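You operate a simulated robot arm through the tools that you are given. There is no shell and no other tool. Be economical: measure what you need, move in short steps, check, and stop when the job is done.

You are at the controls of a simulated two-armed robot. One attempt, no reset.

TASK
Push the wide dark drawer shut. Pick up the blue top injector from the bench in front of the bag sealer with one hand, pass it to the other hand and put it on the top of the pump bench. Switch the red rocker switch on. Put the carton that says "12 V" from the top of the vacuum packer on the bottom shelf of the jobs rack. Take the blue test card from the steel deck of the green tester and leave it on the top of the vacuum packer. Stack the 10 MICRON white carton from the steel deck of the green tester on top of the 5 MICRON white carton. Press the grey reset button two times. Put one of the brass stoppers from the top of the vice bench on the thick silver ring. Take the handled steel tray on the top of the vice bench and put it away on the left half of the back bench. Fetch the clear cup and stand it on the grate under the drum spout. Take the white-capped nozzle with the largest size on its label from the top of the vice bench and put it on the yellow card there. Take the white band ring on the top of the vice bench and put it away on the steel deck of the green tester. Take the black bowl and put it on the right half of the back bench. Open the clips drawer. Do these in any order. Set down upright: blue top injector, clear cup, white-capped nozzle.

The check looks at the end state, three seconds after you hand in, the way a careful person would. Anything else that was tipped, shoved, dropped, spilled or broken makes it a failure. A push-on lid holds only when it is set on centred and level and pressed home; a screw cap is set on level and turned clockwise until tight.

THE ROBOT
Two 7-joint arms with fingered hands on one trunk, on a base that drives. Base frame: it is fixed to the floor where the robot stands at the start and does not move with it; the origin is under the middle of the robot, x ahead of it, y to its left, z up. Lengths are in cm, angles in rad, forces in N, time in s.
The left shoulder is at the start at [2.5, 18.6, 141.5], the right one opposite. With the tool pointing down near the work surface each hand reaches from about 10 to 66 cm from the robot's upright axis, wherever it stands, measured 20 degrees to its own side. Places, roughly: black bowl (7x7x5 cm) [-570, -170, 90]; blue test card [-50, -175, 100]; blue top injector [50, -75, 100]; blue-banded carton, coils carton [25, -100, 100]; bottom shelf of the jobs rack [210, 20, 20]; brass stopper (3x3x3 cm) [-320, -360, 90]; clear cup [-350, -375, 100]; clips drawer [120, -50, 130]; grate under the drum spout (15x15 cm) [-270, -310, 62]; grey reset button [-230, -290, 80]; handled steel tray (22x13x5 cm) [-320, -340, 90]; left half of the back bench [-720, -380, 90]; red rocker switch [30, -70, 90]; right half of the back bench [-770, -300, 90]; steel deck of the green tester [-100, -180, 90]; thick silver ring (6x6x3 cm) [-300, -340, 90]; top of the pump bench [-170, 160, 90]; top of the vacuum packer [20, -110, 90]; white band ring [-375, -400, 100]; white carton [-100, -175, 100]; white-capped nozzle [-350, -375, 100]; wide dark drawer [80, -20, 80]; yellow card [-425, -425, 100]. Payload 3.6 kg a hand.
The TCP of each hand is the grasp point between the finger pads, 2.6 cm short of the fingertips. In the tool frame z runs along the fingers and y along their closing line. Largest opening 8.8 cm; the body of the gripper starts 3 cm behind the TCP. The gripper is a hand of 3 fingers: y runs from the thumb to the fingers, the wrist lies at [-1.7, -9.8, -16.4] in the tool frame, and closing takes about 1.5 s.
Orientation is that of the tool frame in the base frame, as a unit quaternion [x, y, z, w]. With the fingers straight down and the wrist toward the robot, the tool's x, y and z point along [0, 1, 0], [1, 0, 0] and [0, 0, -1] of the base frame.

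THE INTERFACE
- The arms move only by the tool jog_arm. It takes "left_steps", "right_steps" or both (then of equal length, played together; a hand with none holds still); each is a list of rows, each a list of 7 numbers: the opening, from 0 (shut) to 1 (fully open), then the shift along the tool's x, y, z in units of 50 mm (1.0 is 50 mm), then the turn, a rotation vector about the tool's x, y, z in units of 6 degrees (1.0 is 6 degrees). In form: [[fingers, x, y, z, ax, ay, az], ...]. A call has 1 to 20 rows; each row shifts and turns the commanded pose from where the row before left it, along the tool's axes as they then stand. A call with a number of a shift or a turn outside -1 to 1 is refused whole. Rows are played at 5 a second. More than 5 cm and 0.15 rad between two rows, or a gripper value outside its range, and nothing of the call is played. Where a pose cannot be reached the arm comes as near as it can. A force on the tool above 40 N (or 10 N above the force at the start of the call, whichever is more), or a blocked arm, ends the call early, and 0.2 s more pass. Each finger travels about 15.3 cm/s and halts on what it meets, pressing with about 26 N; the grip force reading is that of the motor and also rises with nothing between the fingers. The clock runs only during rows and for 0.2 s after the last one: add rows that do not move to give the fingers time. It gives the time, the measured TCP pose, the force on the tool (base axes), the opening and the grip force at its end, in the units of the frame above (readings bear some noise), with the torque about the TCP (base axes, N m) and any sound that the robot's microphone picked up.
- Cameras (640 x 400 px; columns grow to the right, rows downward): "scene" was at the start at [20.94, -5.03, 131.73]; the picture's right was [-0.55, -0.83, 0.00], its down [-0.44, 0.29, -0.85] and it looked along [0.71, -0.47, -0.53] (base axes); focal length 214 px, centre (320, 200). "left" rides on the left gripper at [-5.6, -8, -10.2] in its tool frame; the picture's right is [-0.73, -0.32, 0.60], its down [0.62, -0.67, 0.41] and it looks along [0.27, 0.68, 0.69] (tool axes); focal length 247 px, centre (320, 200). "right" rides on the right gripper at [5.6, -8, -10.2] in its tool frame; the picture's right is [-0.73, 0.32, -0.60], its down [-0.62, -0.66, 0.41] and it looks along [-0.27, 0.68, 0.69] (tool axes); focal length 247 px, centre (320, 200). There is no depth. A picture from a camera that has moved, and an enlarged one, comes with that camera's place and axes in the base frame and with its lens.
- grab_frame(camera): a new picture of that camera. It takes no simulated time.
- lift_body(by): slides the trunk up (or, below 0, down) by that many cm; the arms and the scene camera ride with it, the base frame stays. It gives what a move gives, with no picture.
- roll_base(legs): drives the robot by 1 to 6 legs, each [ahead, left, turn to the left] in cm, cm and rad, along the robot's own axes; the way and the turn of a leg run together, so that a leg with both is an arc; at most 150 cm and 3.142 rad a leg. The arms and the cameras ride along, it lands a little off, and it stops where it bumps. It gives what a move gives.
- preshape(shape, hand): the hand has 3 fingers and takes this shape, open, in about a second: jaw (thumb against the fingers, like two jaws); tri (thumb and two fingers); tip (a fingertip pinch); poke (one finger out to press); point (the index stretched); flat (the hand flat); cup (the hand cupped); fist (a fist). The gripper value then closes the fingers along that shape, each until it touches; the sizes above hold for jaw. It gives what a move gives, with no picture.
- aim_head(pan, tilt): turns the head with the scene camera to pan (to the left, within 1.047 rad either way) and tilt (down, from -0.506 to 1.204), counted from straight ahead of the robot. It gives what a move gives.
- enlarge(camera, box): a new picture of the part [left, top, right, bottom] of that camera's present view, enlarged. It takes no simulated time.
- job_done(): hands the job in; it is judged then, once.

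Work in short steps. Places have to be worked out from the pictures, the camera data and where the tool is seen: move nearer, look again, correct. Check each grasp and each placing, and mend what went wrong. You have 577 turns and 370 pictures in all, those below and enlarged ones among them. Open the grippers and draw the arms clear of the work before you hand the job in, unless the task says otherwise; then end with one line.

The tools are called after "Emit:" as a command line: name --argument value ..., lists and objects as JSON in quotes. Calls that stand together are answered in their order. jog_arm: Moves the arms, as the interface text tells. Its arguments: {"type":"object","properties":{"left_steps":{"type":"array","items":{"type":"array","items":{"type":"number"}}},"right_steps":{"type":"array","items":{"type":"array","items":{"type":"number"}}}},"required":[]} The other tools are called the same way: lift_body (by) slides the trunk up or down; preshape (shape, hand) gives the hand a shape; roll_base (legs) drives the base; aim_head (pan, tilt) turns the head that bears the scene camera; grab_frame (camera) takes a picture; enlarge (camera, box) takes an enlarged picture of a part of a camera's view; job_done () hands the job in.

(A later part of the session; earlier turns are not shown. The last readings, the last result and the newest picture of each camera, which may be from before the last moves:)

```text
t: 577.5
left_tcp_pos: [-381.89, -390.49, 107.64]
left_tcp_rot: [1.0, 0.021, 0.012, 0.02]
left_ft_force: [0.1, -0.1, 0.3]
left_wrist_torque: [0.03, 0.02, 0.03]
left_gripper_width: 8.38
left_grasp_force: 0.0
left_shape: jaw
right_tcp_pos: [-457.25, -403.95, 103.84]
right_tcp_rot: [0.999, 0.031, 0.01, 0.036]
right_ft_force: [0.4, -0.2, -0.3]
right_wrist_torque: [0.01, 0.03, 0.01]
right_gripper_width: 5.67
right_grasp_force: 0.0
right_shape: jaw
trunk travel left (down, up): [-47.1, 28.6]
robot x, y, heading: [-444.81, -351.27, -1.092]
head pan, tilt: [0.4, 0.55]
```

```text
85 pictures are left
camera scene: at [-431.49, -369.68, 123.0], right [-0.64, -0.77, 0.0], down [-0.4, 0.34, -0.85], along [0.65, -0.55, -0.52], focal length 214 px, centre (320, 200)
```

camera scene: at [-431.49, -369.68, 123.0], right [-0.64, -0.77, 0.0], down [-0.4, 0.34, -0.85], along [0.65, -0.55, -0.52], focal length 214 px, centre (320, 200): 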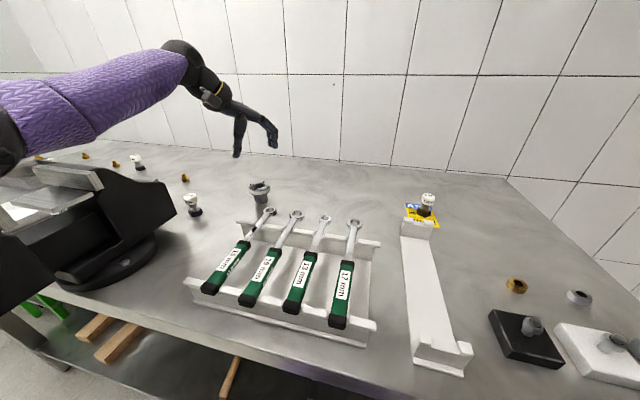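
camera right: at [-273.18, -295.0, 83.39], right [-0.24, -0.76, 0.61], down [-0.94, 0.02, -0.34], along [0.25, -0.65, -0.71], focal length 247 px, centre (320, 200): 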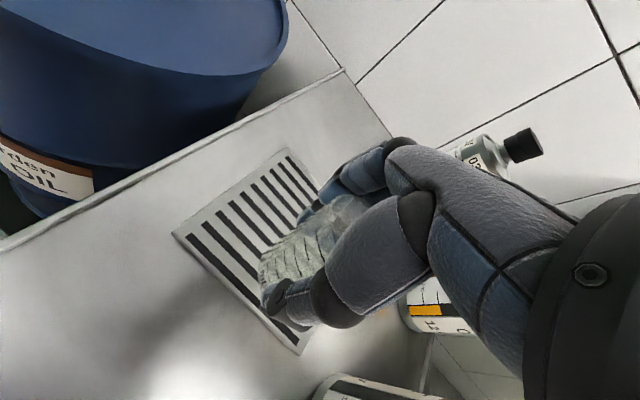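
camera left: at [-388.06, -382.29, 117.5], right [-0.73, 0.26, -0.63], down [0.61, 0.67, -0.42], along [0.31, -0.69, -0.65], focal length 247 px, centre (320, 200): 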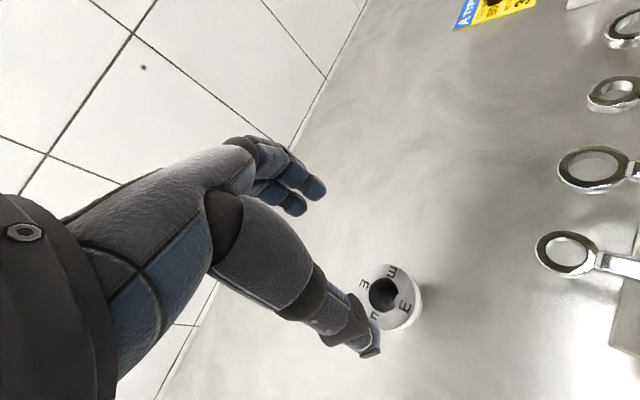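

The ring is nearly underneath. I correct 1 cm and lower 8 cm, watching for any block.

Emit:
jog_arm --left_steps '[[0.95, 0.22, -0.16, 0.4, 0, 0, 0], [0.95, 0, 0, 0.6, 0, 0, 0], [0.95, 0, 0, 0.6, 0, 0, 0]]'

Emit:
enlarge --camera "left" --box '[220, 160, 440, 360]'

Emit:
enlarge --camera "scene" --box '[180, 110, 320, 230]'

```text
t: 578.3
left_tcp_pos: [-380.65, -389.97, 99.68]
left_tcp_rot: [0.999, 0.02, 0.012, 0.021]
left_ft_force: [-0.6, 0.7, 0.0]
left_wrist_torque: [-0.02, -0.03, 0.01]
left_gripper_width: 8.39
left_grasp_force: 0.1
left_shape: jaw
right_tcp_pos: [-457.3, -403.73, 103.98]
right_tcp_rot: [0.999, 0.031, 0.009, 0.037]
right_ft_force: [-1.0, -0.5, 0.4]
right_wrist_torque: [-0.03, -0.01, -0.02]
right_gripper_width: 5.67
right_grasp_force: 0.0
right_shape: jaw
trunk travel left (down, up): [-47.1, 28.6]
robot x, y, heading: [-445.09, -351.55, -1.096]
head pan, tilt: [0.4, 0.55]
```

```text
2.00 times, centred on (330, 260) of left
camera zoom: at [-386.8, -381.67, 109.42], right [-0.73, 0.26, -0.63], down [0.6, 0.67, -0.42], along [0.31, -0.69, -0.65], focal length 494 px, centre (300, 80)
```

zoom: 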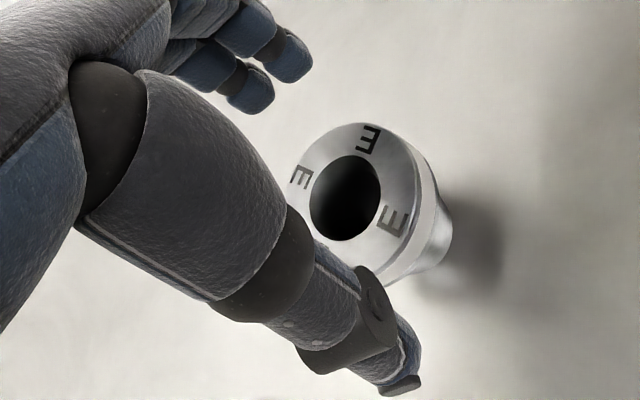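

```text
3.33 times, centred on (250, 170) of scene
camera zoom: at [-431.45, -369.66, 122.99], right [-0.64, -0.77, 0.0], down [-0.4, 0.34, -0.85], along [0.65, -0.55, -0.52], focal length 715 px, centre (553, 300)
```

zoom: 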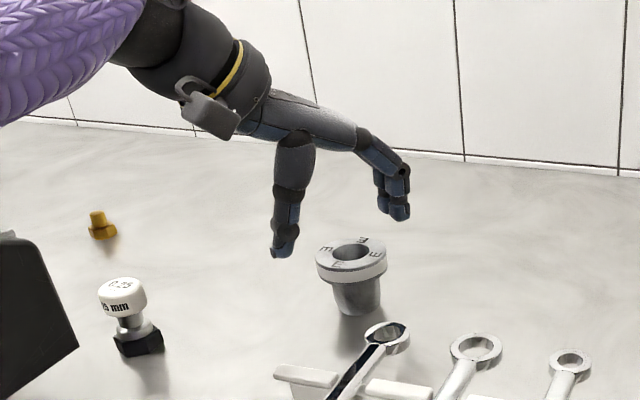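

Centred. I lower 4.6 cm and close on the flange.

Emit:
jog_arm --left_steps '[[0.95, -0.02, 0, 0.5, 0, 0, 0], [0.95, 0, 0, 0.42, 0, 0, 0], [0.3, 0, 0, 0, 0, 0, 0], [0, 0, 0, 0, 0, 0, 0], [0, 0, 0, 0, 0, 0, 0], [0, 0, 0, 0, 0, 0, 0], [0, 0, 0, -0.4, 0, 0, 0], [0, 0, 0, -0.6, 0, 0, 0]]'

Emit:
enlarge --camera "left" --box '[220, 160, 440, 360]'

```text
t: 580.1
left_tcp_pos: [-380.75, -389.87, 100.16]
left_tcp_rot: [1.0, 0.021, 0.012, 0.02]
left_ft_force: [-0.1, -0.9, -1.1]
left_wrist_torque: [-0.03, 0.0, 0.02]
left_gripper_width: 3.74
left_grasp_force: 26.3
left_shape: jaw
right_tcp_pos: [-457.33, -403.88, 103.95]
right_tcp_rot: [0.999, 0.032, 0.01, 0.037]
right_ft_force: [0.1, 0.8, 0.2]
right_wrist_torque: [0.0, -0.02, -0.02]
right_gripper_width: 5.68
right_grasp_force: 0.1
right_shape: jaw
trunk travel left (down, up): [-47.1, 28.6]
robot x, y, heading: [-444.98, -351.36, -1.092]
head pan, tilt: [0.4, 0.55]
```

```text
2.00 times, centred on (330, 260) of left
camera zoom: at [-386.93, -381.75, 109.88], right [-0.73, 0.26, -0.63], down [0.6, 0.68, -0.42], along [0.31, -0.69, -0.65], focal length 494 px, centre (300, 80)
```

zoom: 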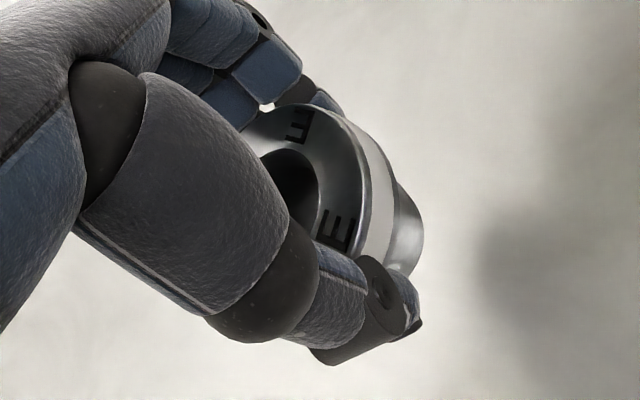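

The ring is held. I lift it, raise the trunk a little, back well away from the bench and drive left along the aisle to the tester.

Emit:
jog_arm --left_steps '[[0, 0, 0, -0.8, 0, 0, 0], [0, 0, 0, -0.8, 0, 0, 0], [0, 0, 0, -0.8, 0, 0, 0]]'

Emit:
roll_base --legs '[[-60, -8, 0], [-19, 128.6, 0], [-19, 128.6, 0], [-16, 110, 0]]'

Emit:
aim_head --pan 0.15 --tilt 0.4

Emit:
grab_frame --camera "scene"

```text
t: 580.9
left_tcp_pos: [-381.15, -389.35, 112.12]
left_tcp_rot: [1.0, 0.022, 0.011, 0.02]
left_ft_force: [-0.4, -0.3, -2.8]
left_wrist_torque: [-0.03, 0.02, 0.01]
left_gripper_width: 3.78
left_grasp_force: 26.0
left_shape: jaw
right_tcp_pos: [-457.3, -403.81, 103.98]
right_tcp_rot: [0.999, 0.031, 0.01, 0.036]
right_ft_force: [0.2, 0.3, -0.5]
right_wrist_torque: [0.02, 0.01, -0.01]
right_gripper_width: 5.67
right_grasp_force: 0.1
right_shape: jaw
trunk travel left (down, up): [-47.1, 28.6]
robot x, y, heading: [-445.03, -351.54, -1.093]
head pan, tilt: [0.4, 0.55]
```

```text
t: 601.9
left_tcp_pos: [-115.46, -120.13, 112.09]
left_tcp_rot: [0.999, 0.027, 0.012, 0.02]
left_ft_force: [-0.7, 0.4, -2.4]
left_wrist_torque: [-0.01, 0.04, 0.0]
left_gripper_width: 3.75
left_grasp_force: 26.4
left_shape: jaw
right_tcp_pos: [-191.48, -135.38, 104.05]
right_tcp_rot: [0.999, 0.036, 0.01, 0.036]
right_ft_force: [0.1, 0.6, -0.6]
right_wrist_torque: [-0.01, 0.0, 0.01]
right_gripper_width: 5.7
right_grasp_force: 0.1
right_shape: jaw
trunk travel left (down, up): [-47.1, 28.6]
robot x, y, heading: [-179.44, -82.94, -1.089]
head pan, tilt: [0.4, 0.55]
```

```text
t: 602.6
left_tcp_pos: [-115.4, -120.05, 112.12]
left_tcp_rot: [0.999, 0.027, 0.012, 0.019]
left_ft_force: [-0.4, 0.2, -3.2]
left_wrist_torque: [-0.02, 0.02, 0.01]
left_gripper_width: 3.71
left_grasp_force: 26.5
left_shape: jaw
right_tcp_pos: [-191.41, -135.28, 104.01]
right_tcp_rot: [0.999, 0.037, 0.01, 0.036]
right_ft_force: [0.2, -0.7, 0.3]
right_wrist_torque: [-0.02, -0.01, 0.0]
right_gripper_width: 5.68
right_grasp_force: 0.2
right_shape: jaw
trunk travel left (down, up): [-47.1, 28.6]
robot x, y, heading: [-179.57, -82.94, -1.081]
head pan, tilt: [0.15, 0.4]
```

```text
81 pictures are left
camera scene: at [-167.52, -102.61, 124.36], right [-0.8, -0.59, 0.0], down [-0.23, 0.31, -0.92], along [0.55, -0.74, -0.39], focal length 214 px, centre (320, 200)
```

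scene: 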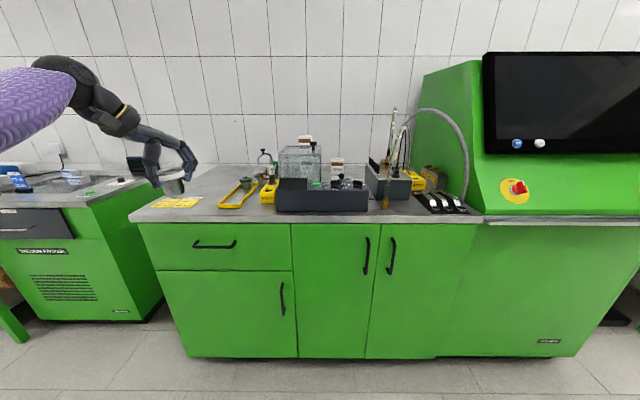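

Tester in view. I drive in so the ring comes over the free spot where the 10 MICRON carton stood.

Emit:
roll_base --legs '[[47.8, 20.9, 0]]'

Emit:
grab_frame --camera "left"

Emit:
grab_frame --camera "scene"

```text
t: 605.6
left_tcp_pos: [-74.52, -152.13, 112.06]
left_tcp_rot: [0.999, 0.028, 0.012, 0.02]
left_ft_force: [0.6, 0.4, -2.1]
left_wrist_torque: [0.03, -0.01, 0.02]
left_gripper_width: 3.75
left_grasp_force: 26.2
left_shape: jaw
right_tcp_pos: [-150.78, -167.45, 104.02]
right_tcp_rot: [0.999, 0.038, 0.01, 0.037]
right_ft_force: [-0.7, 0.3, 0.1]
right_wrist_torque: [0.0, -0.02, 0.01]
right_gripper_width: 5.7
right_grasp_force: 0.1
right_shape: jaw
trunk travel left (down, up): [-47.1, 28.6]
robot x, y, heading: [-138.93, -114.92, -1.082]
head pan, tilt: [0.15, 0.4]
```

```text
80 pictures are left
camera left: at [-80.89, -144.03, 121.85], right [-0.74, 0.25, -0.63], down [0.6, 0.68, -0.42], along [0.32, -0.69, -0.65], focal length 247 px, centre (320, 200)
```

left: 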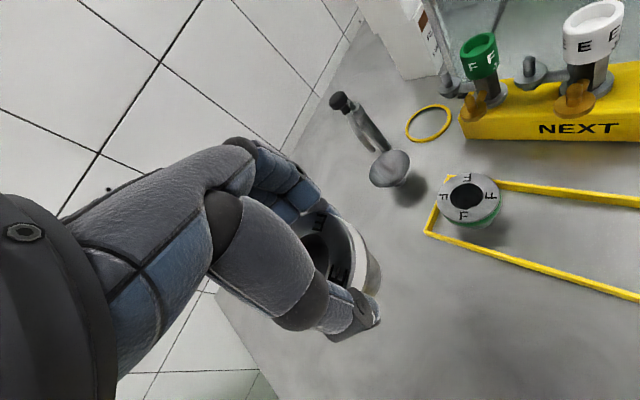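

```text
79 pictures are left
camera scene: at [-126.71, -134.71, 124.35], right [-0.8, -0.6, 0.0], down [-0.23, 0.31, -0.92], along [0.55, -0.74, -0.39], focal length 214 px, centre (320, 200)
```

scene: 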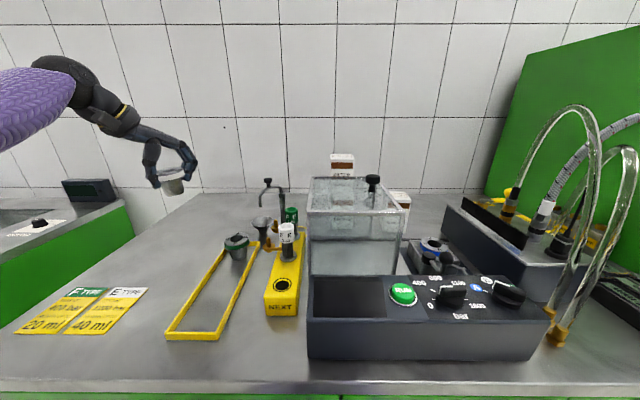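

The spot below is free and the stack still stands. I lower 16 cm and then finely to contact.

Emit:
jog_arm --left_steps '[[0, 0, 0, 0.8, 0, 0, 0], [0, 0, 0, 0.8, 0, 0, 0], [0, 0, 0, 0.8, 0, 0, 0], [0, 0, 0, 0.7, 0, 0, 0], [0, 0, 0, 0.1, 0, 0, 0], [0, 0, 0, 0.1, 0, 0, 0]]'

Emit:
jog_arm --left_steps '[[0, 0, 0, 0.08, 0, 0, 0], [0, 0, 0, 0.08, 0, 0, 0], [0, 0, 0, 0, 0, 0, 0]]'

Emit:
enlarge --camera "scene" --box '[120, 130, 260, 250]'

```text
t: 607.0
left_tcp_pos: [-74.26, -152.77, 95.56]
left_tcp_rot: [0.999, 0.028, 0.012, 0.019]
left_ft_force: [0.3, 0.1, -1.9]
left_wrist_torque: [0.01, -0.01, 0.04]
left_gripper_width: 3.72
left_grasp_force: 26.6
left_shape: jaw
right_tcp_pos: [-150.82, -167.35, 104.04]
right_tcp_rot: [0.999, 0.038, 0.01, 0.035]
right_ft_force: [-0.1, -1.0, -0.3]
right_wrist_torque: [0.01, 0.0, 0.0]
right_gripper_width: 5.7
right_grasp_force: 0.1
right_shape: jaw
trunk travel left (down, up): [-47.1, 28.6]
robot x, y, heading: [-138.89, -114.66, -1.086]
head pan, tilt: [0.15, 0.4]
```

```text
t: 607.9
left_tcp_pos: [-74.17, -152.83, 94.93]
left_tcp_rot: [0.999, 0.027, 0.013, 0.022]
left_ft_force: [-0.2, -0.1, 5.9]
left_wrist_torque: [0.16, -0.01, 0.0]
left_gripper_width: 3.74
left_grasp_force: 25.9
left_shape: jaw
right_tcp_pos: [-150.81, -167.3, 104.04]
right_tcp_rot: [0.999, 0.037, 0.011, 0.036]
right_ft_force: [0.0, -1.1, 0.3]
right_wrist_torque: [0.03, -0.01, -0.01]
right_gripper_width: 5.73
right_grasp_force: 0.0
right_shape: jaw
trunk travel left (down, up): [-47.1, 28.6]
robot x, y, heading: [-138.68, -114.77, -1.084]
head pan, tilt: [0.15, 0.4]
```

```text
3.33 times, centred on (190, 190) of scene
camera zoom: at [-126.83, -134.62, 124.39], right [-0.8, -0.6, 0.0], down [-0.23, 0.31, -0.92], along [0.55, -0.74, -0.39], focal length 715 px, centre (753, 233)
```

zoom: 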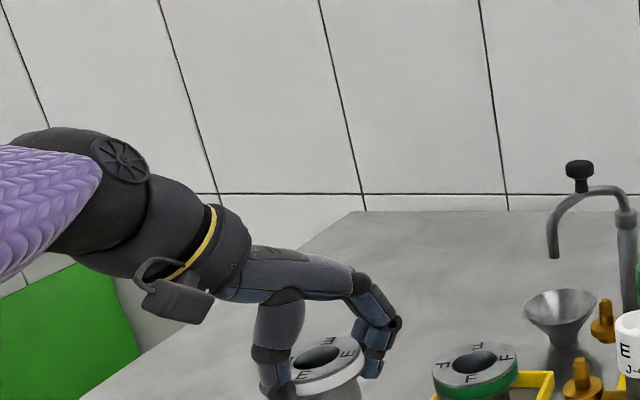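

Contact. I release, rise and check.

Emit:
jog_arm --left_steps '[[0.7, 0, 0, 0, 0, 0, 0], [0.95, 0, 0, 0, 0, 0, 0], [0.95, 0, 0, -0.4, 0, 0, 0], [0.95, 0, 0, -0.7, 0, 0, 0], [0.95, 0, 0, -0.8, 0, 0, 0], [0.95, 0, 0, -0.8, 0, 0, 0]]'

Emit:
enlarge --camera "scene" --box '[140, 150, 320, 290]'

```text
t: 609.2
left_tcp_pos: [-74.6, -152.14, 108.16]
left_tcp_rot: [0.999, 0.026, 0.011, 0.019]
left_ft_force: [-0.3, 0.7, -0.3]
left_wrist_torque: [-0.04, 0.0, 0.01]
left_gripper_width: 8.33
left_grasp_force: 0.1
left_shape: jaw
right_tcp_pos: [-150.78, -167.32, 104.02]
right_tcp_rot: [0.999, 0.037, 0.01, 0.036]
right_ft_force: [-0.7, 0.3, 1.0]
right_wrist_torque: [0.01, -0.03, 0.01]
right_gripper_width: 5.7
right_grasp_force: 0.1
right_shape: jaw
trunk travel left (down, up): [-47.1, 28.6]
robot x, y, heading: [-138.66, -114.99, -1.08]
head pan, tilt: [0.15, 0.4]
```

```text
2.86 times, centred on (230, 220) of scene
camera zoom: at [-126.8, -134.65, 124.37], right [-0.8, -0.6, 0.0], down [-0.23, 0.31, -0.92], along [0.55, -0.74, -0.39], focal length 613 px, centre (577, 143)
```

zoom: 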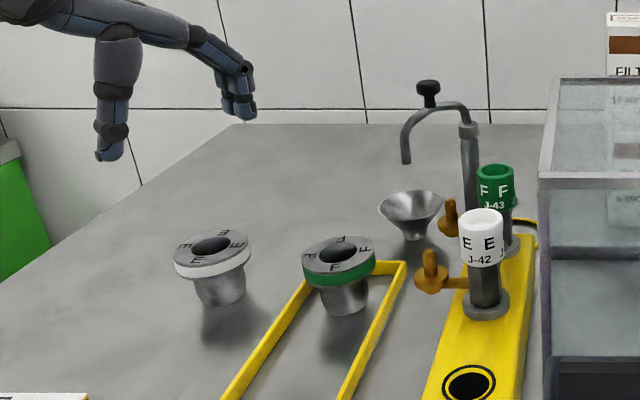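

The band ring stands on the tester deck. Next the handled steel tray: I drive back to the left end of the vice bench, with the left hand to take its far wall.

Emit:
roll_base --legs '[[-44.6, -6.3, 0], [19.5, -143.5, 0], [19.5, -143.5, 0], [0, 0, -0.17]]'

Emit:
jog_arm --left_steps '[[0.5, 0, 0, -0.4, -0.25, 0, -1], [0.5, 0, 0, -0.4, -0.25, 0, -1], [0.5, 0, 0, -0.4, 0, 0, -1], [0.5, 0, 0, 0, 0, 0, -1], [0.5, 0, 0, 0, 0, 0, -1], [0.5, 0, 0, 0, 0, 0, -1], [0.5, 0, 0, 0, 0, 0, -1]]'

Emit:
aim_head --pan 0.3 --tilt 0.45

Emit:
grab_frame --camera "scene"

```text
t: 626.3
left_tcp_pos: [-346.64, -294.88, 108.24]
left_tcp_rot: [0.997, -0.068, 0.01, 0.021]
left_ft_force: [-0.2, 0.6, -0.6]
left_wrist_torque: [0.04, 0.03, -0.01]
left_gripper_width: 8.33
left_grasp_force: 0.0
left_shape: jaw
right_tcp_pos: [-424.48, -295.39, 103.99]
right_tcp_rot: [0.998, -0.058, 0.006, 0.037]
right_ft_force: [-0.1, -0.2, -0.4]
right_wrist_torque: [0.01, -0.04, 0.01]
right_gripper_width: 5.71
right_grasp_force: 0.1
right_shape: jaw
trunk travel left (down, up): [-47.1, 28.6]
robot x, y, heading: [-403.08, -245.8, -1.272]
head pan, tilt: [0.15, 0.4]
```

```text
t: 627.9
left_tcp_pos: [-346.84, -294.43, 114.2]
left_tcp_rot: [0.954, 0.295, -0.006, 0.048]
left_ft_force: [0.1, 0.2, -0.7]
left_wrist_torque: [-0.02, 0.02, 0.02]
left_gripper_width: 4.44
left_grasp_force: 0.0
left_shape: jaw
right_tcp_pos: [-424.41, -295.47, 104.07]
right_tcp_rot: [0.998, -0.058, 0.005, 0.037]
right_ft_force: [-0.6, -0.2, 0.0]
right_wrist_torque: [0.01, 0.0, 0.0]
right_gripper_width: 5.67
right_grasp_force: 0.1
right_shape: jaw
trunk travel left (down, up): [-47.1, 28.6]
robot x, y, heading: [-402.94, -246.19, -1.273]
head pan, tilt: [0.15, 0.4]
```

```text
t: 628.6
left_tcp_pos: [-346.73, -294.52, 114.21]
left_tcp_rot: [0.955, 0.294, -0.006, 0.048]
left_ft_force: [0.2, 0.9, 0.2]
left_wrist_torque: [-0.01, 0.0, -0.03]
left_gripper_width: 4.42
left_grasp_force: 0.1
left_shape: jaw
right_tcp_pos: [-424.42, -295.37, 104.07]
right_tcp_rot: [0.998, -0.057, 0.007, 0.038]
right_ft_force: [-0.5, -0.1, 0.3]
right_wrist_torque: [0.03, 0.0, -0.01]
right_gripper_width: 5.69
right_grasp_force: 0.0
right_shape: jaw
trunk travel left (down, up): [-47.1, 28.6]
robot x, y, heading: [-402.91, -246.16, -1.267]
head pan, tilt: [0.3, 0.45]
```

```text
76 pictures are left
camera scene: at [-393.55, -267.04, 123.9], right [-0.83, -0.56, 0.0], down [-0.24, 0.36, -0.9], along [0.51, -0.74, -0.44], focal length 214 px, centre (320, 200)
```

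scene: 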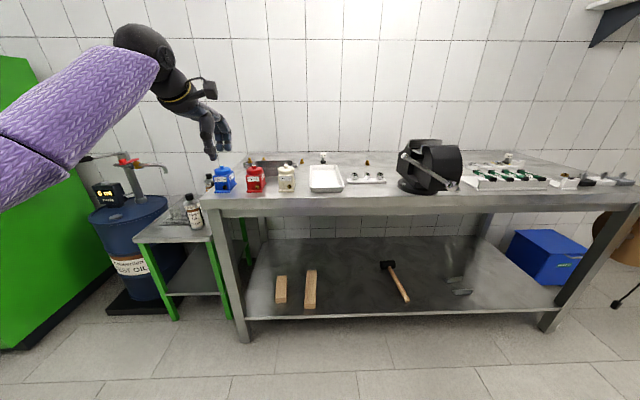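

I level the hand and drive 60 cm in; that brings it right over the tray's far wall.

Emit:
jog_arm --left_steps '[[0.4, 0, 0, -0.3, 0.84, 0.38, 0]]'

Emit:
roll_base --legs '[[57, 19, 0]]'

Emit:
grab_frame --camera "left"

Emit:
aim_head --pan 0.5 --tilt 0.6

Emit:
grab_frame --camera "scene"

```text
t: 629.0
left_tcp_pos: [-346.97, -294.25, 115.67]
left_tcp_rot: [0.956, 0.295, -0.001, 0.0]
left_ft_force: [0.7, 0.1, -0.6]
left_wrist_torque: [0.02, 0.02, 0.01]
left_gripper_width: 3.56
left_grasp_force: 0.0
left_shape: jaw
right_tcp_pos: [-424.43, -295.47, 103.95]
right_tcp_rot: [0.998, -0.056, 0.006, 0.037]
right_ft_force: [-0.2, 0.3, 0.0]
right_wrist_torque: [0.03, 0.03, -0.02]
right_gripper_width: 5.68
right_grasp_force: 0.0
right_shape: jaw
trunk travel left (down, up): [-47.1, 28.6]
robot x, y, heading: [-402.72, -245.91, -1.266]
head pan, tilt: [0.3, 0.45]
```

```text
t: 632.1
left_tcp_pos: [-313.92, -340.22, 115.76]
left_tcp_rot: [0.956, 0.294, -0.001, 0.002]
left_ft_force: [-0.2, -0.1, -0.5]
left_wrist_torque: [-0.03, -0.03, 0.0]
left_gripper_width: 3.56
left_grasp_force: 0.1
left_shape: jaw
right_tcp_pos: [-392.53, -340.82, 103.94]
right_tcp_rot: [0.997, -0.07, -0.006, 0.034]
right_ft_force: [-5.1, 14.8, 5.4]
right_wrist_torque: [-0.01, 0.06, -0.05]
right_gripper_width: 4.76
right_grasp_force: 0.2
right_shape: jaw
trunk travel left (down, up): [-47.1, 28.6]
robot x, y, heading: [-370.0, -292.01, -1.275]
head pan, tilt: [0.3, 0.45]
stopped in leg 1: the force on the tool passed its limit at 48 N (the readings are from after the stop); the commanded pose is now the measured one
```

```text
75 pictures are left
camera left: at [-322.98, -336.68, 126.0], right [-0.79, -0.15, -0.6], down [0.14, 0.9, -0.41], along [0.6, -0.41, -0.69], focal length 247 px, centre (320, 200)
```

left: 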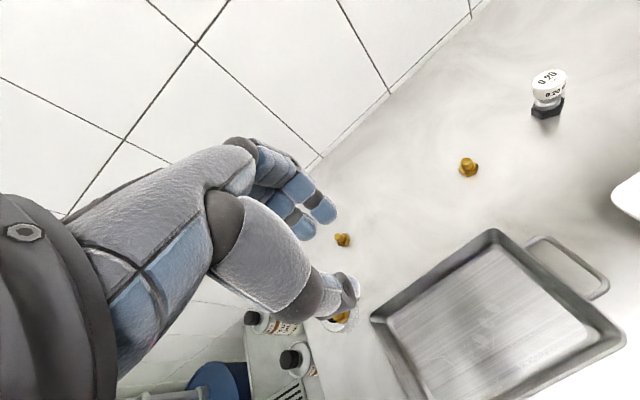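

```text
t: 632.9
left_tcp_pos: [-313.91, -340.14, 115.84]
left_tcp_rot: [0.956, 0.294, -0.001, 0.001]
left_ft_force: [0.1, 0.0, 0.6]
left_wrist_torque: [0.03, 0.0, 0.01]
left_gripper_width: 3.55
left_grasp_force: 0.0
left_shape: jaw
right_tcp_pos: [-392.44, -340.85, 104.05]
right_tcp_rot: [0.997, -0.069, -0.004, 0.033]
right_ft_force: [-9.6, 18.8, 5.3]
right_wrist_torque: [0.07, 0.1, -0.11]
right_gripper_width: 4.76
right_grasp_force: 0.1
right_shape: jaw
trunk travel left (down, up): [-47.1, 28.6]
robot x, y, heading: [-369.85, -292.54, -1.274]
head pan, tilt: [0.499, 0.6]
```

```text
74 pictures are left
camera scene: at [-359.5, -311.4, 122.61], right [-0.7, -0.71, 0.0], down [-0.4, 0.39, -0.83], along [0.59, -0.58, -0.56], focal length 214 px, centre (320, 200)
```

scene: 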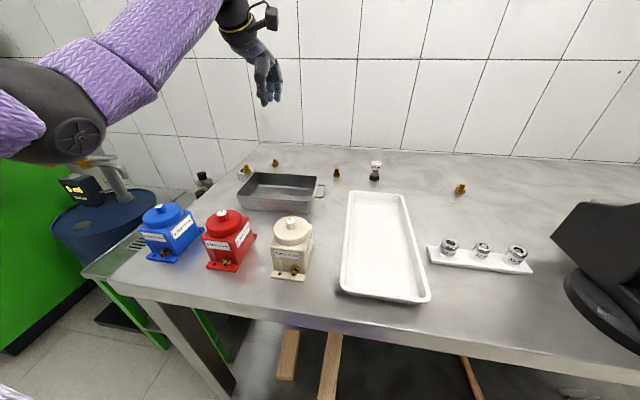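

The right hand was touching the vice front; I lift it clear. The left hand is already right above the tray's far wall ([-314.3, -341.9]).

Emit:
jog_arm --right_steps '[[0.5, 0, -0.5, -0.3, 0, 0, 0], [0.5, 0, -0.5, -0.8, 0, 0, 0], [0.5, 0, -0.3, -0.8, 0, 0, 0], [0.5, 0, 0, -0.8, 0, 0, 0]]' --left_steps '[[0.4, 0, 0, 0, 0, 0, 0], [0.4, -0.24, 0.23, 0, 0, 0, 0], [0.4, 0, 0, 0.8, 0, 0, 0], [0.4, 0, 0, 0.8, 0, 0, 0]]'

Emit:
enlarge --camera "left" --box '[240, 160, 480, 360]'

Emit:
enlarge --camera "scene" --box '[200, 60, 380, 230]'

```text
t: 633.9
left_tcp_pos: [-314.13, -341.95, 107.63]
left_tcp_rot: [0.956, 0.294, -0.001, 0.0]
left_ft_force: [-0.2, 0.3, -0.4]
left_wrist_torque: [0.0, -0.02, 0.01]
left_gripper_width: 3.56
left_grasp_force: 0.1
left_shape: jaw
right_tcp_pos: [-392.98, -338.26, 116.59]
right_tcp_rot: [0.995, -0.083, -0.035, 0.042]
right_ft_force: [-0.4, 0.4, -0.1]
right_wrist_torque: [-0.03, -0.02, 0.01]
right_gripper_width: 4.4
right_grasp_force: 0.0
right_shape: jaw
right hand out of reach, approached as far as the arm can: row 2, 3, 4
trunk travel left (down, up): [-47.1, 28.6]
robot x, y, heading: [-369.78, -292.15, -1.271]
head pan, tilt: [0.499, 0.6]
```

```text
2.00 times, centred on (360, 260) of left
camera zoom: at [-323.23, -338.56, 117.74], right [-0.79, -0.15, -0.6], down [0.14, 0.9, -0.41], along [0.6, -0.41, -0.69], focal length 494 px, centre (240, 80)
```

zoom: 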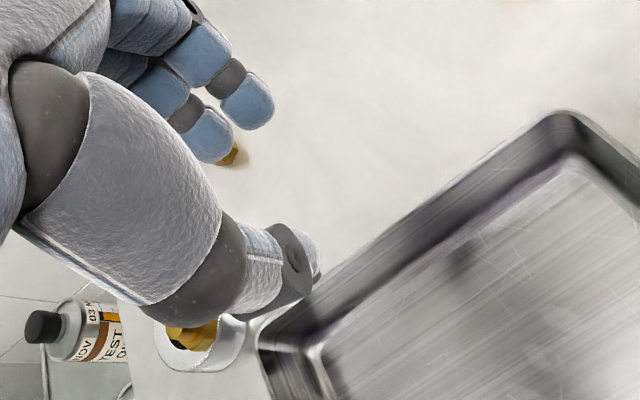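

```text
2.35 times, centred on (290, 145) of scene
camera zoom: at [-359.27, -311.74, 122.53], right [-0.7, -0.71, 0.0], down [-0.4, 0.4, -0.82], along [0.59, -0.58, -0.57], focal length 505 px, centre (391, 329)
```

zoom: 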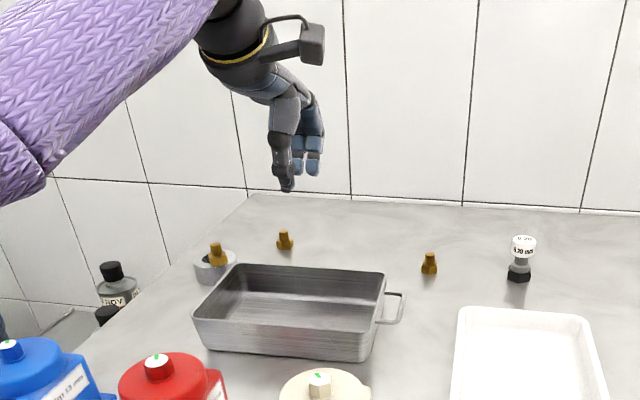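

I open a bit more, shift 0.4 cm back and lower so that the far wall goes between thumb and fingers.

Emit:
jog_arm --left_steps '[[0.6, 0, -0.08, 0.6, 0, 0, 0], [0.6, 0, 0, 0.6, 0, 0, 0], [0.6, 0, 0, 0.6, 0, 0, 0]]'

Emit:
enlarge --camera "left" --box '[240, 160, 480, 360]'

Emit:
enlarge --camera "scene" --box '[240, 100, 340, 200]'

```text
t: 634.7
left_tcp_pos: [-314.26, -341.68, 98.66]
left_tcp_rot: [0.956, 0.294, -0.001, -0.001]
left_ft_force: [-0.7, 0.0, -0.4]
left_wrist_torque: [-0.02, 0.02, 0.01]
left_gripper_width: 5.22
left_grasp_force: 0.1
left_shape: jaw
right_tcp_pos: [-393.01, -338.28, 116.79]
right_tcp_rot: [0.995, -0.083, -0.031, 0.045]
right_ft_force: [-0.4, 0.8, -0.5]
right_wrist_torque: [0.02, 0.0, 0.02]
right_gripper_width: 4.41
right_grasp_force: 0.1
right_shape: jaw
trunk travel left (down, up): [-47.1, 28.6]
robot x, y, heading: [-369.63, -292.01, -1.268]
head pan, tilt: [0.499, 0.6]
```

```text
2.00 times, centred on (360, 260) of left
camera zoom: at [-323.41, -338.21, 108.87], right [-0.79, -0.15, -0.6], down [0.14, 0.9, -0.41], along [0.6, -0.41, -0.69], focal length 494 px, centre (240, 80)
```

zoom: 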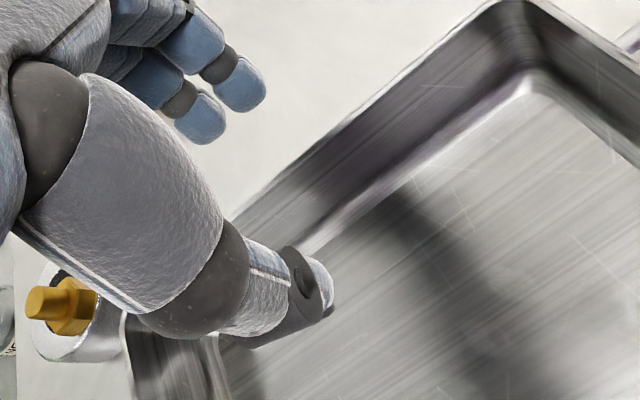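

```text
4.00 times, centred on (290, 150) of scene
camera zoom: at [-359.32, -311.71, 122.54], right [-0.7, -0.71, 0.0], down [-0.4, 0.4, -0.82], along [0.59, -0.58, -0.57], focal length 858 px, centre (440, 400)
```

zoom: 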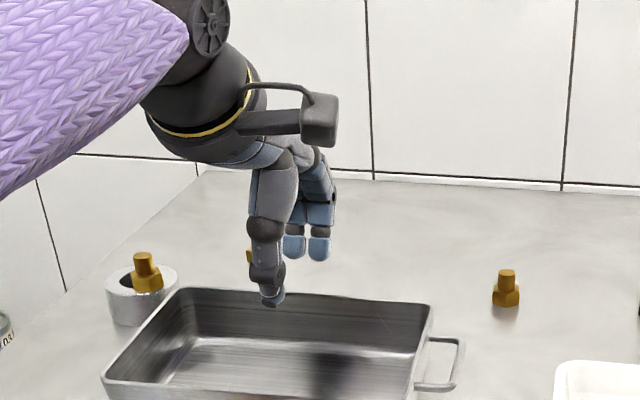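

Thumb inside, fingers outside. I slide 2 cm right along the wall to its middle, lower 3.8 cm and close.

Emit:
jog_arm --left_steps '[[0.6, -0.4, 0, 0, 0, 0, 0], [0.6, 0, 0, 0.4, 0, 0, 0], [0.6, 0, 0, 0.36, 0, 0, 0], [0, 0, 0, 0, 0, 0, 0], [0, 0, 0, 0, 0, 0, 0], [0, 0, 0, 0, 0, 0, 0], [0, 0, 0, 0, 0, 0, 0], [0, 0, 0, 0, 0, 0, 0]]'

Emit:
jog_arm --left_steps '[[0, 0, 0, -0.2, 0, 0, 0], [0, 0, 0, -0.3, 0, 0, 0]]'

Emit:
grab_frame --camera "scene"

```text
t: 636.5
left_tcp_pos: [-315.95, -342.89, 95.0]
left_tcp_rot: [0.956, 0.294, 0.0, -0.001]
left_ft_force: [-0.9, -0.3, 0.2]
left_wrist_torque: [0.03, 0.02, 0.07]
left_gripper_width: 0.0
left_grasp_force: 25.4
left_shape: jaw
right_tcp_pos: [-392.87, -338.46, 116.89]
right_tcp_rot: [0.995, -0.083, -0.028, 0.047]
right_ft_force: [0.2, 0.3, 0.0]
right_wrist_torque: [0.01, -0.02, 0.01]
right_gripper_width: 4.41
right_grasp_force: 0.1
right_shape: jaw
trunk travel left (down, up): [-47.1, 28.6]
robot x, y, heading: [-369.87, -292.23, -1.268]
head pan, tilt: [0.499, 0.6]
```

```text
t: 637.1
left_tcp_pos: [-316.12, -342.84, 97.39]
left_tcp_rot: [0.956, 0.293, -0.001, -0.001]
left_ft_force: [-1.0, -0.9, -2.1]
left_wrist_torque: [-0.07, -0.03, 0.01]
left_gripper_width: 0.0
left_grasp_force: 26.5
left_shape: jaw
right_tcp_pos: [-392.8, -338.36, 116.95]
right_tcp_rot: [0.995, -0.081, -0.028, 0.047]
right_ft_force: [0.4, 0.1, -0.3]
right_wrist_torque: [0.01, 0.02, -0.01]
right_gripper_width: 4.43
right_grasp_force: 0.0
right_shape: jaw
trunk travel left (down, up): [-47.1, 28.6]
robot x, y, heading: [-369.87, -292.64, -1.273]
head pan, tilt: [0.499, 0.6]
```

```text
69 pictures are left
camera scene: at [-359.38, -311.72, 122.54], right [-0.7, -0.71, 0.0], down [-0.4, 0.4, -0.82], along [0.59, -0.58, -0.57], focal length 214 px, centre (320, 200)
```

scene: 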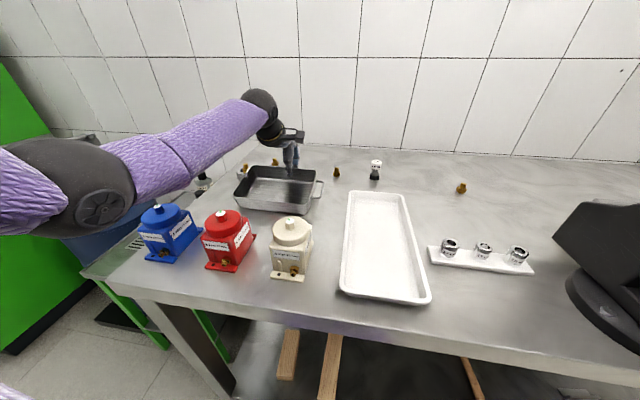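

The load is light (about 2 N). I lift further and check whether the tray stays level.

Emit:
jog_arm --left_steps '[[0, 0, 0, -0.5, 0, 0, 0], [0, 0, 0, -0.6, 0, 0, 0], [0, 0, 0, -0.6, 0, 0, 0]]'

Emit:
enlarge --camera "scene" --box '[200, 60, 380, 230]'

```text
t: 637.9
left_tcp_pos: [-316.06, -342.89, 106.01]
left_tcp_rot: [0.956, 0.294, -0.001, 0.0]
left_ft_force: [0.4, -0.6, -3.6]
left_wrist_torque: [-0.23, -0.06, 0.01]
left_gripper_width: 0.0
left_grasp_force: 26.1
left_shape: jaw
right_tcp_pos: [-392.78, -338.51, 116.93]
right_tcp_rot: [0.995, -0.082, -0.028, 0.047]
right_ft_force: [-0.7, 0.5, 0.0]
right_wrist_torque: [0.0, 0.02, 0.03]
right_gripper_width: 4.42
right_grasp_force: 0.0
right_shape: jaw
trunk travel left (down, up): [-47.1, 28.6]
robot x, y, heading: [-370.04, -292.25, -1.272]
head pan, tilt: [0.499, 0.6]
```

```text
2.35 times, centred on (290, 145) of scene
camera zoom: at [-359.38, -311.72, 122.54], right [-0.7, -0.71, 0.0], down [-0.4, 0.4, -0.82], along [0.59, -0.58, -0.57], focal length 505 px, centre (391, 329)
```

zoom: 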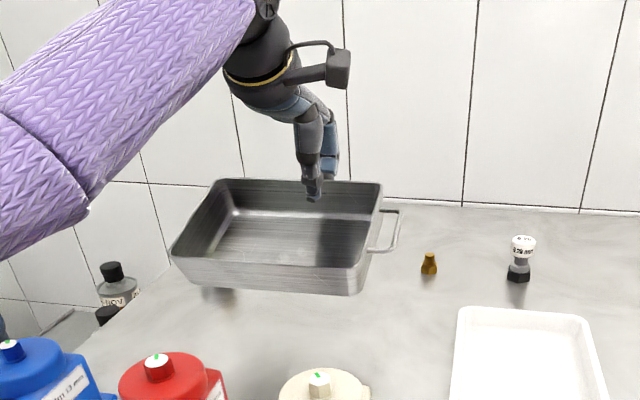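

The tray hangs level and light. I raise it above the pots, back out into the aisle and turn toward the back bench.

Emit:
jog_arm --left_steps '[[0, 0, 0, -0.8, 0, 0, 0], [0, 0, 0, -0.8, 0, 0, 0]]'

Emit:
roll_base --legs '[[-80, -27, 0], [0, 0, -1.24]]'

Emit:
aim_head --pan -0.15 --tilt 0.3

Emit:
grab_frame --camera "scene"

```text
t: 638.5
left_tcp_pos: [-315.95, -342.86, 113.97]
left_tcp_rot: [0.956, 0.294, -0.001, 0.0]
left_ft_force: [0.3, -0.2, -3.7]
left_wrist_torque: [-0.25, -0.04, -0.02]
left_gripper_width: 0.0
left_grasp_force: 26.0
left_shape: jaw
right_tcp_pos: [-392.71, -338.41, 116.82]
right_tcp_rot: [0.995, -0.082, -0.027, 0.048]
right_ft_force: [-0.3, -0.3, 0.3]
right_wrist_torque: [0.01, 0.01, 0.0]
right_gripper_width: 4.43
right_grasp_force: 0.1
right_shape: jaw
trunk travel left (down, up): [-47.1, 28.6]
robot x, y, heading: [-370.05, -292.42, -1.272]
head pan, tilt: [0.499, 0.6]
```

```text
t: 646.0
left_tcp_pos: [-449.58, -290.43, 113.8]
left_tcp_rot: [0.948, -0.32, 0.001, -0.001]
left_ft_force: [0.2, 0.1, -3.5]
left_wrist_torque: [-0.15, 0.13, -0.01]
left_gripper_width: 0.0
left_grasp_force: 25.5
left_shape: jaw
right_tcp_pos: [-469.63, -216.1, 117.01]
right_tcp_rot: [0.759, -0.649, -0.05, 0.022]
right_ft_force: [0.1, -0.2, 0.3]
right_wrist_torque: [0.01, 0.01, 0.0]
right_gripper_width: 4.44
right_grasp_force: 0.1
right_shape: jaw
trunk travel left (down, up): [-47.1, 28.6]
robot x, y, heading: [-418.61, -223.4, -2.523]
head pan, tilt: [0.499, 0.6]
```

```text
t: 647.1
left_tcp_pos: [-449.57, -290.45, 113.8]
left_tcp_rot: [0.947, -0.32, 0.0, -0.001]
left_ft_force: [-0.5, 0.1, -3.5]
left_wrist_torque: [-0.09, 0.15, -0.03]
left_gripper_width: 0.01
left_grasp_force: 26.1
left_shape: jaw
right_tcp_pos: [-469.71, -215.97, 117.13]
right_tcp_rot: [0.757, -0.65, -0.052, 0.024]
right_ft_force: [-0.1, 0.0, 0.3]
right_wrist_torque: [-0.05, -0.02, 0.01]
right_gripper_width: 4.4
right_grasp_force: 0.0
right_shape: jaw
trunk travel left (down, up): [-47.1, 28.6]
robot x, y, heading: [-418.43, -223.65, -2.528]
head pan, tilt: [-0.15, 0.3]
```

```text
67 pictures are left
camera scene: at [-438.02, -235.62, 125.28], right [-0.45, 0.89, 0.0], down [0.26, 0.13, -0.95], along [-0.85, -0.43, -0.3], focal length 214 px, centre (320, 200)
```

scene: 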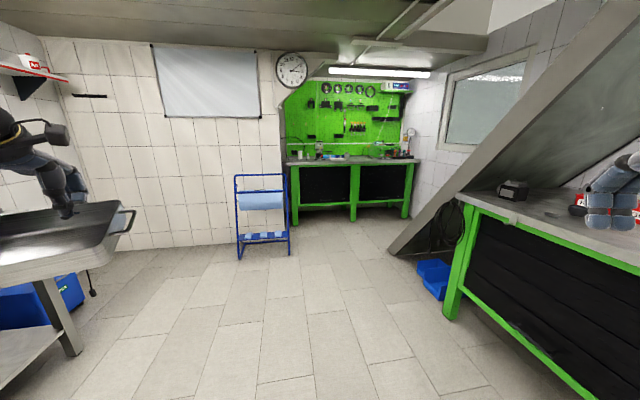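

The back bench (green legs, under the pegboard) is ahead: its left half spans a≈-72…-159. I bring the tray inward and drive down the corridor between the blue cart and the stair foot.

Emit:
jog_arm --left_steps '[[0, -0.8, -0.1, 0, 0, 0, 0], [0, -0.8, -0.1, 0, 0, 0, 0], [0, -0.8, -0.1, 0, 0, 0, 0], [0, -0.8, -0.1, 0, 0, 0, 0]]'

Emit:
roll_base --legs '[[110, -38, 0], [85, 0, 0]]'

Emit:
aim_head --pan 0.1 --tilt 0.35

Emit:
grab_frame --camera "scene"

```text
t: 648.1
left_tcp_pos: [-461.19, -279.06, 113.92]
left_tcp_rot: [0.947, -0.32, 0.001, -0.001]
left_ft_force: [0.0, -1.1, -4.5]
left_wrist_torque: [-0.2, 0.14, -0.05]
left_gripper_width: 0.0
left_grasp_force: 26.0
left_shape: jaw
right_tcp_pos: [-469.73, -216.09, 117.13]
right_tcp_rot: [0.759, -0.649, -0.052, 0.023]
right_ft_force: [0.7, -0.2, -0.6]
right_wrist_torque: [0.01, -0.01, -0.03]
right_gripper_width: 4.41
right_grasp_force: 0.2
right_shape: jaw
trunk travel left (down, up): [-47.1, 28.6]
robot x, y, heading: [-419.02, -223.57, -2.524]
head pan, tilt: [-0.15, 0.3]
```

```text
t: 658.1
left_tcp_pos: [-641.69, -362.21, 113.89]
left_tcp_rot: [0.948, -0.317, 0.0, -0.001]
left_ft_force: [0.4, 0.4, -3.4]
left_wrist_torque: [-0.15, 0.15, 0.02]
left_gripper_width: 0.01
left_grasp_force: 25.9
left_shape: jaw
right_tcp_pos: [-650.63, -299.23, 117.04]
right_tcp_rot: [0.761, -0.646, -0.052, 0.023]
right_ft_force: [-0.5, 0.5, 0.0]
right_wrist_torque: [-0.01, 0.04, 0.0]
right_gripper_width: 4.4
right_grasp_force: 0.0
right_shape: jaw
trunk travel left (down, up): [-47.1, 28.6]
robot x, y, heading: [-599.55, -306.17, -2.516]
head pan, tilt: [-0.15, 0.3]
```

```text
t: 658.9
left_tcp_pos: [-641.6, -362.3, 113.98]
left_tcp_rot: [0.948, -0.317, 0.0, -0.001]
left_ft_force: [0.9, -0.5, -4.4]
left_wrist_torque: [-0.12, 0.16, 0.01]
left_gripper_width: 0.0
left_grasp_force: 26.0
left_shape: jaw
right_tcp_pos: [-650.77, -299.36, 117.1]
right_tcp_rot: [0.76, -0.647, -0.053, 0.023]
right_ft_force: [0.0, -0.7, -0.7]
right_wrist_torque: [0.02, 0.01, 0.04]
right_gripper_width: 4.43
right_grasp_force: 0.1
right_shape: jaw
trunk travel left (down, up): [-47.1, 28.6]
robot x, y, heading: [-600.08, -306.19, -2.516]
head pan, tilt: [0.099, 0.351]
```

```text
66 pictures are left
camera scene: at [-617.52, -320.46, 124.82], right [-0.66, 0.75, 0.0], down [0.26, 0.23, -0.94], along [-0.7, -0.62, -0.34], focal length 214 px, centre (320, 200)
```

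scene: 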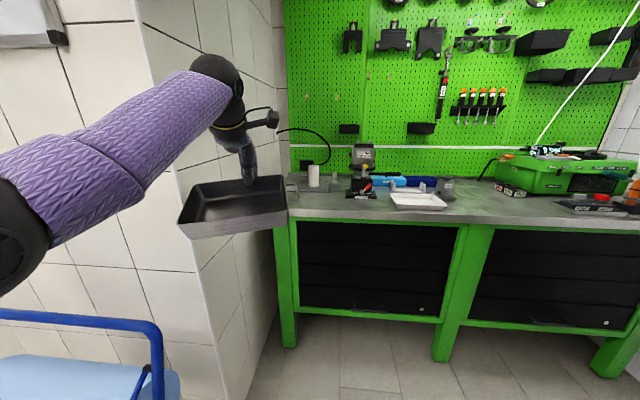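

The front-left area of the bench is free (about a -80…-125). I sidestep right 16 cm and drive 51 cm forward to bring the tray over it.

Emit:
roll_base --legs '[[0, -16, 0], [50, 0, 0]]'

Emit:
aim_head --pan 0.25 --tilt 0.55

Emit:
grab_frame --camera "scene"

Emit:
grab_frame --camera "left"

```text
t: 662.8
left_tcp_pos: [-691.2, -378.69, 113.78]
left_tcp_rot: [0.949, -0.316, 0.0, -0.001]
left_ft_force: [0.0, -0.2, -4.1]
left_wrist_torque: [-0.14, 0.17, -0.01]
left_gripper_width: 0.0
left_grasp_force: 26.1
left_shape: jaw
right_tcp_pos: [-700.7, -315.74, 117.14]
right_tcp_rot: [0.762, -0.646, -0.053, 0.023]
right_ft_force: [0.7, -0.7, 0.2]
right_wrist_torque: [-0.02, -0.01, 0.04]
right_gripper_width: 4.42
right_grasp_force: 0.0
right_shape: jaw
trunk travel left (down, up): [-47.1, 28.6]
robot x, y, heading: [-649.42, -322.28, -2.508]
head pan, tilt: [0.099, 0.351]
```

```text
t: 663.6
left_tcp_pos: [-691.35, -378.66, 113.9]
left_tcp_rot: [0.949, -0.316, 0.0, -0.001]
left_ft_force: [-0.2, 0.1, -4.0]
left_wrist_torque: [-0.16, 0.19, 0.01]
left_gripper_width: 0.0
left_grasp_force: 25.9
left_shape: jaw
right_tcp_pos: [-700.53, -315.56, 117.14]
right_tcp_rot: [0.761, -0.646, -0.053, 0.024]
right_ft_force: [0.0, 0.0, 0.2]
right_wrist_torque: [0.01, 0.04, -0.02]
right_gripper_width: 4.4
right_grasp_force: 0.1
right_shape: jaw
trunk travel left (down, up): [-47.1, 28.6]
robot x, y, heading: [-649.49, -321.98, -2.516]
head pan, tilt: [0.25, 0.55]
```

```text
65 pictures are left
camera scene: at [-666.09, -337.48, 123.0], right [-0.77, 0.64, 0.0], down [0.33, 0.4, -0.85], along [-0.55, -0.66, -0.52], focal length 214 px, centre (320, 200)
```

scene: 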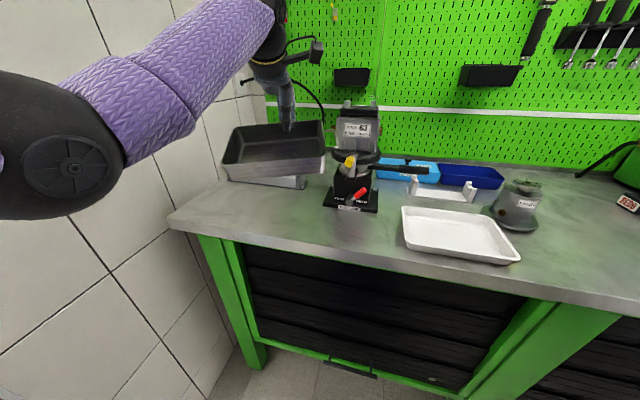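

```text
64 pictures are left
camera left: at [-690.93, -368.88, 124.09], right [-0.4, 0.7, -0.6], down [0.9, 0.16, -0.41], along [-0.19, -0.7, -0.69], focal length 247 px, centre (320, 200)
```

left: 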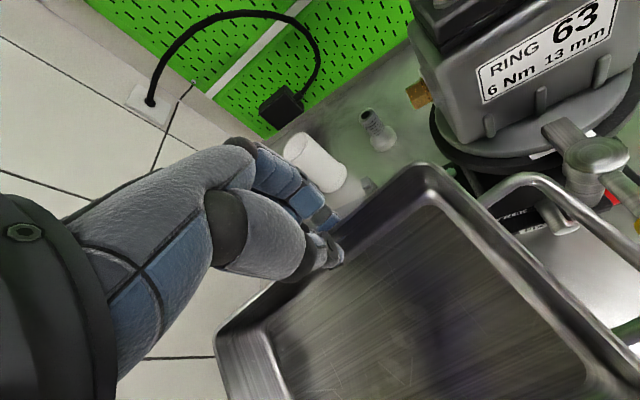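

The tray must sit further left and in to clear the bench edge and the ring press. I align it with the bench, then move it 10 cm left and 4 cm in, in small steps.

Emit:
jog_arm --left_steps '[[0, 0, 0, 0, 0, 0, 1], [0, 0, 0, 0, 0, 0, 1], [0, 0, 0, 0, 0, 0, 0.9], [0, 0.4, 0.15, 0, 0, 0, 0], [0, 0.4, 0.2, 0, 0, 0, 0], [0, 0.4, 0.2, 0, 0, 0, 0], [0, 0.4, 0.2, 0, 0, 0, 0], [0, 0.4, 0.15, 0, 0, 0, 0]]'

Emit:
grab_frame --camera "scene"

```text
t: 665.4
left_tcp_pos: [-689.0, -389.55, 113.7]
left_tcp_rot: [0.89, -0.456, 0.0, -0.002]
left_ft_force: [-1.0, 0.6, -4.1]
left_wrist_torque: [-0.08, 0.21, -0.04]
left_gripper_width: 0.0
left_grasp_force: 26.0
left_shape: jaw
right_tcp_pos: [-700.49, -315.57, 117.19]
right_tcp_rot: [0.761, -0.646, -0.053, 0.023]
right_ft_force: [0.0, 0.8, -0.6]
right_wrist_torque: [0.0, 0.0, -0.01]
right_gripper_width: 4.43
right_grasp_force: 0.1
right_shape: jaw
trunk travel left (down, up): [-47.1, 28.6]
robot x, y, heading: [-649.03, -322.57, -2.516]
head pan, tilt: [0.25, 0.55]
```

```text
63 pictures are left
camera scene: at [-666.08, -337.54, 122.99], right [-0.77, 0.64, 0.0], down [0.33, 0.4, -0.85], along [-0.54, -0.66, -0.52], focal length 214 px, centre (320, 200)
```

scene: 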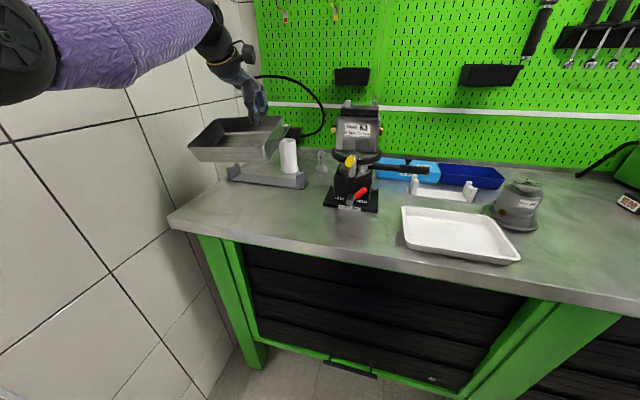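

The free strip in front of the grey bracket is just right. I lower the tray 15 cm and look.

Emit:
jog_arm --left_steps '[[0, 0, 0, 0.75, 0, 0, 0], [0, 0, 0, 0.75, 0, 0, 0], [0, 0, 0, 0.75, 0, 0, 0], [0, 0, 0, 0.7, 0, 0, 0]]'

Emit:
enlarge --camera "scene" --box '[150, 80, 370, 260]'

```text
t: 666.4
left_tcp_pos: [-688.44, -388.66, 99.27]
left_tcp_rot: [0.89, -0.456, 0.0, 0.0]
left_ft_force: [0.2, -0.4, -4.0]
left_wrist_torque: [-0.09, 0.13, 0.02]
left_gripper_width: 0.01
left_grasp_force: 26.2
left_shape: jaw
left hand out of reach, approached as far as the arm can: row 4
right_tcp_pos: [-700.72, -315.73, 117.13]
right_tcp_rot: [0.762, -0.645, -0.052, 0.022]
right_ft_force: [0.4, 0.3, -0.2]
right_wrist_torque: [0.02, 0.01, 0.0]
right_gripper_width: 4.42
right_grasp_force: 0.0
right_shape: jaw
trunk travel left (down, up): [-47.1, 28.6]
robot x, y, heading: [-649.37, -322.37, -2.515]
head pan, tilt: [0.25, 0.55]
```

```text
2.22 times, centred on (260, 170) of scene
camera zoom: at [-666.1, -337.51, 122.99], right [-0.77, 0.64, 0.0], down [0.33, 0.4, -0.85], along [-0.54, -0.66, -0.52], focal length 477 px, centre (453, 267)
```

zoom: 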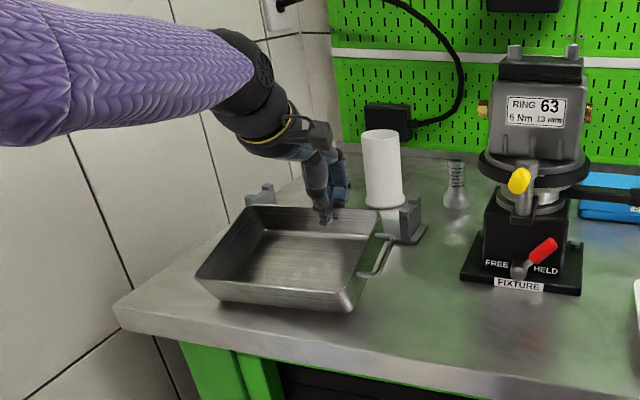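

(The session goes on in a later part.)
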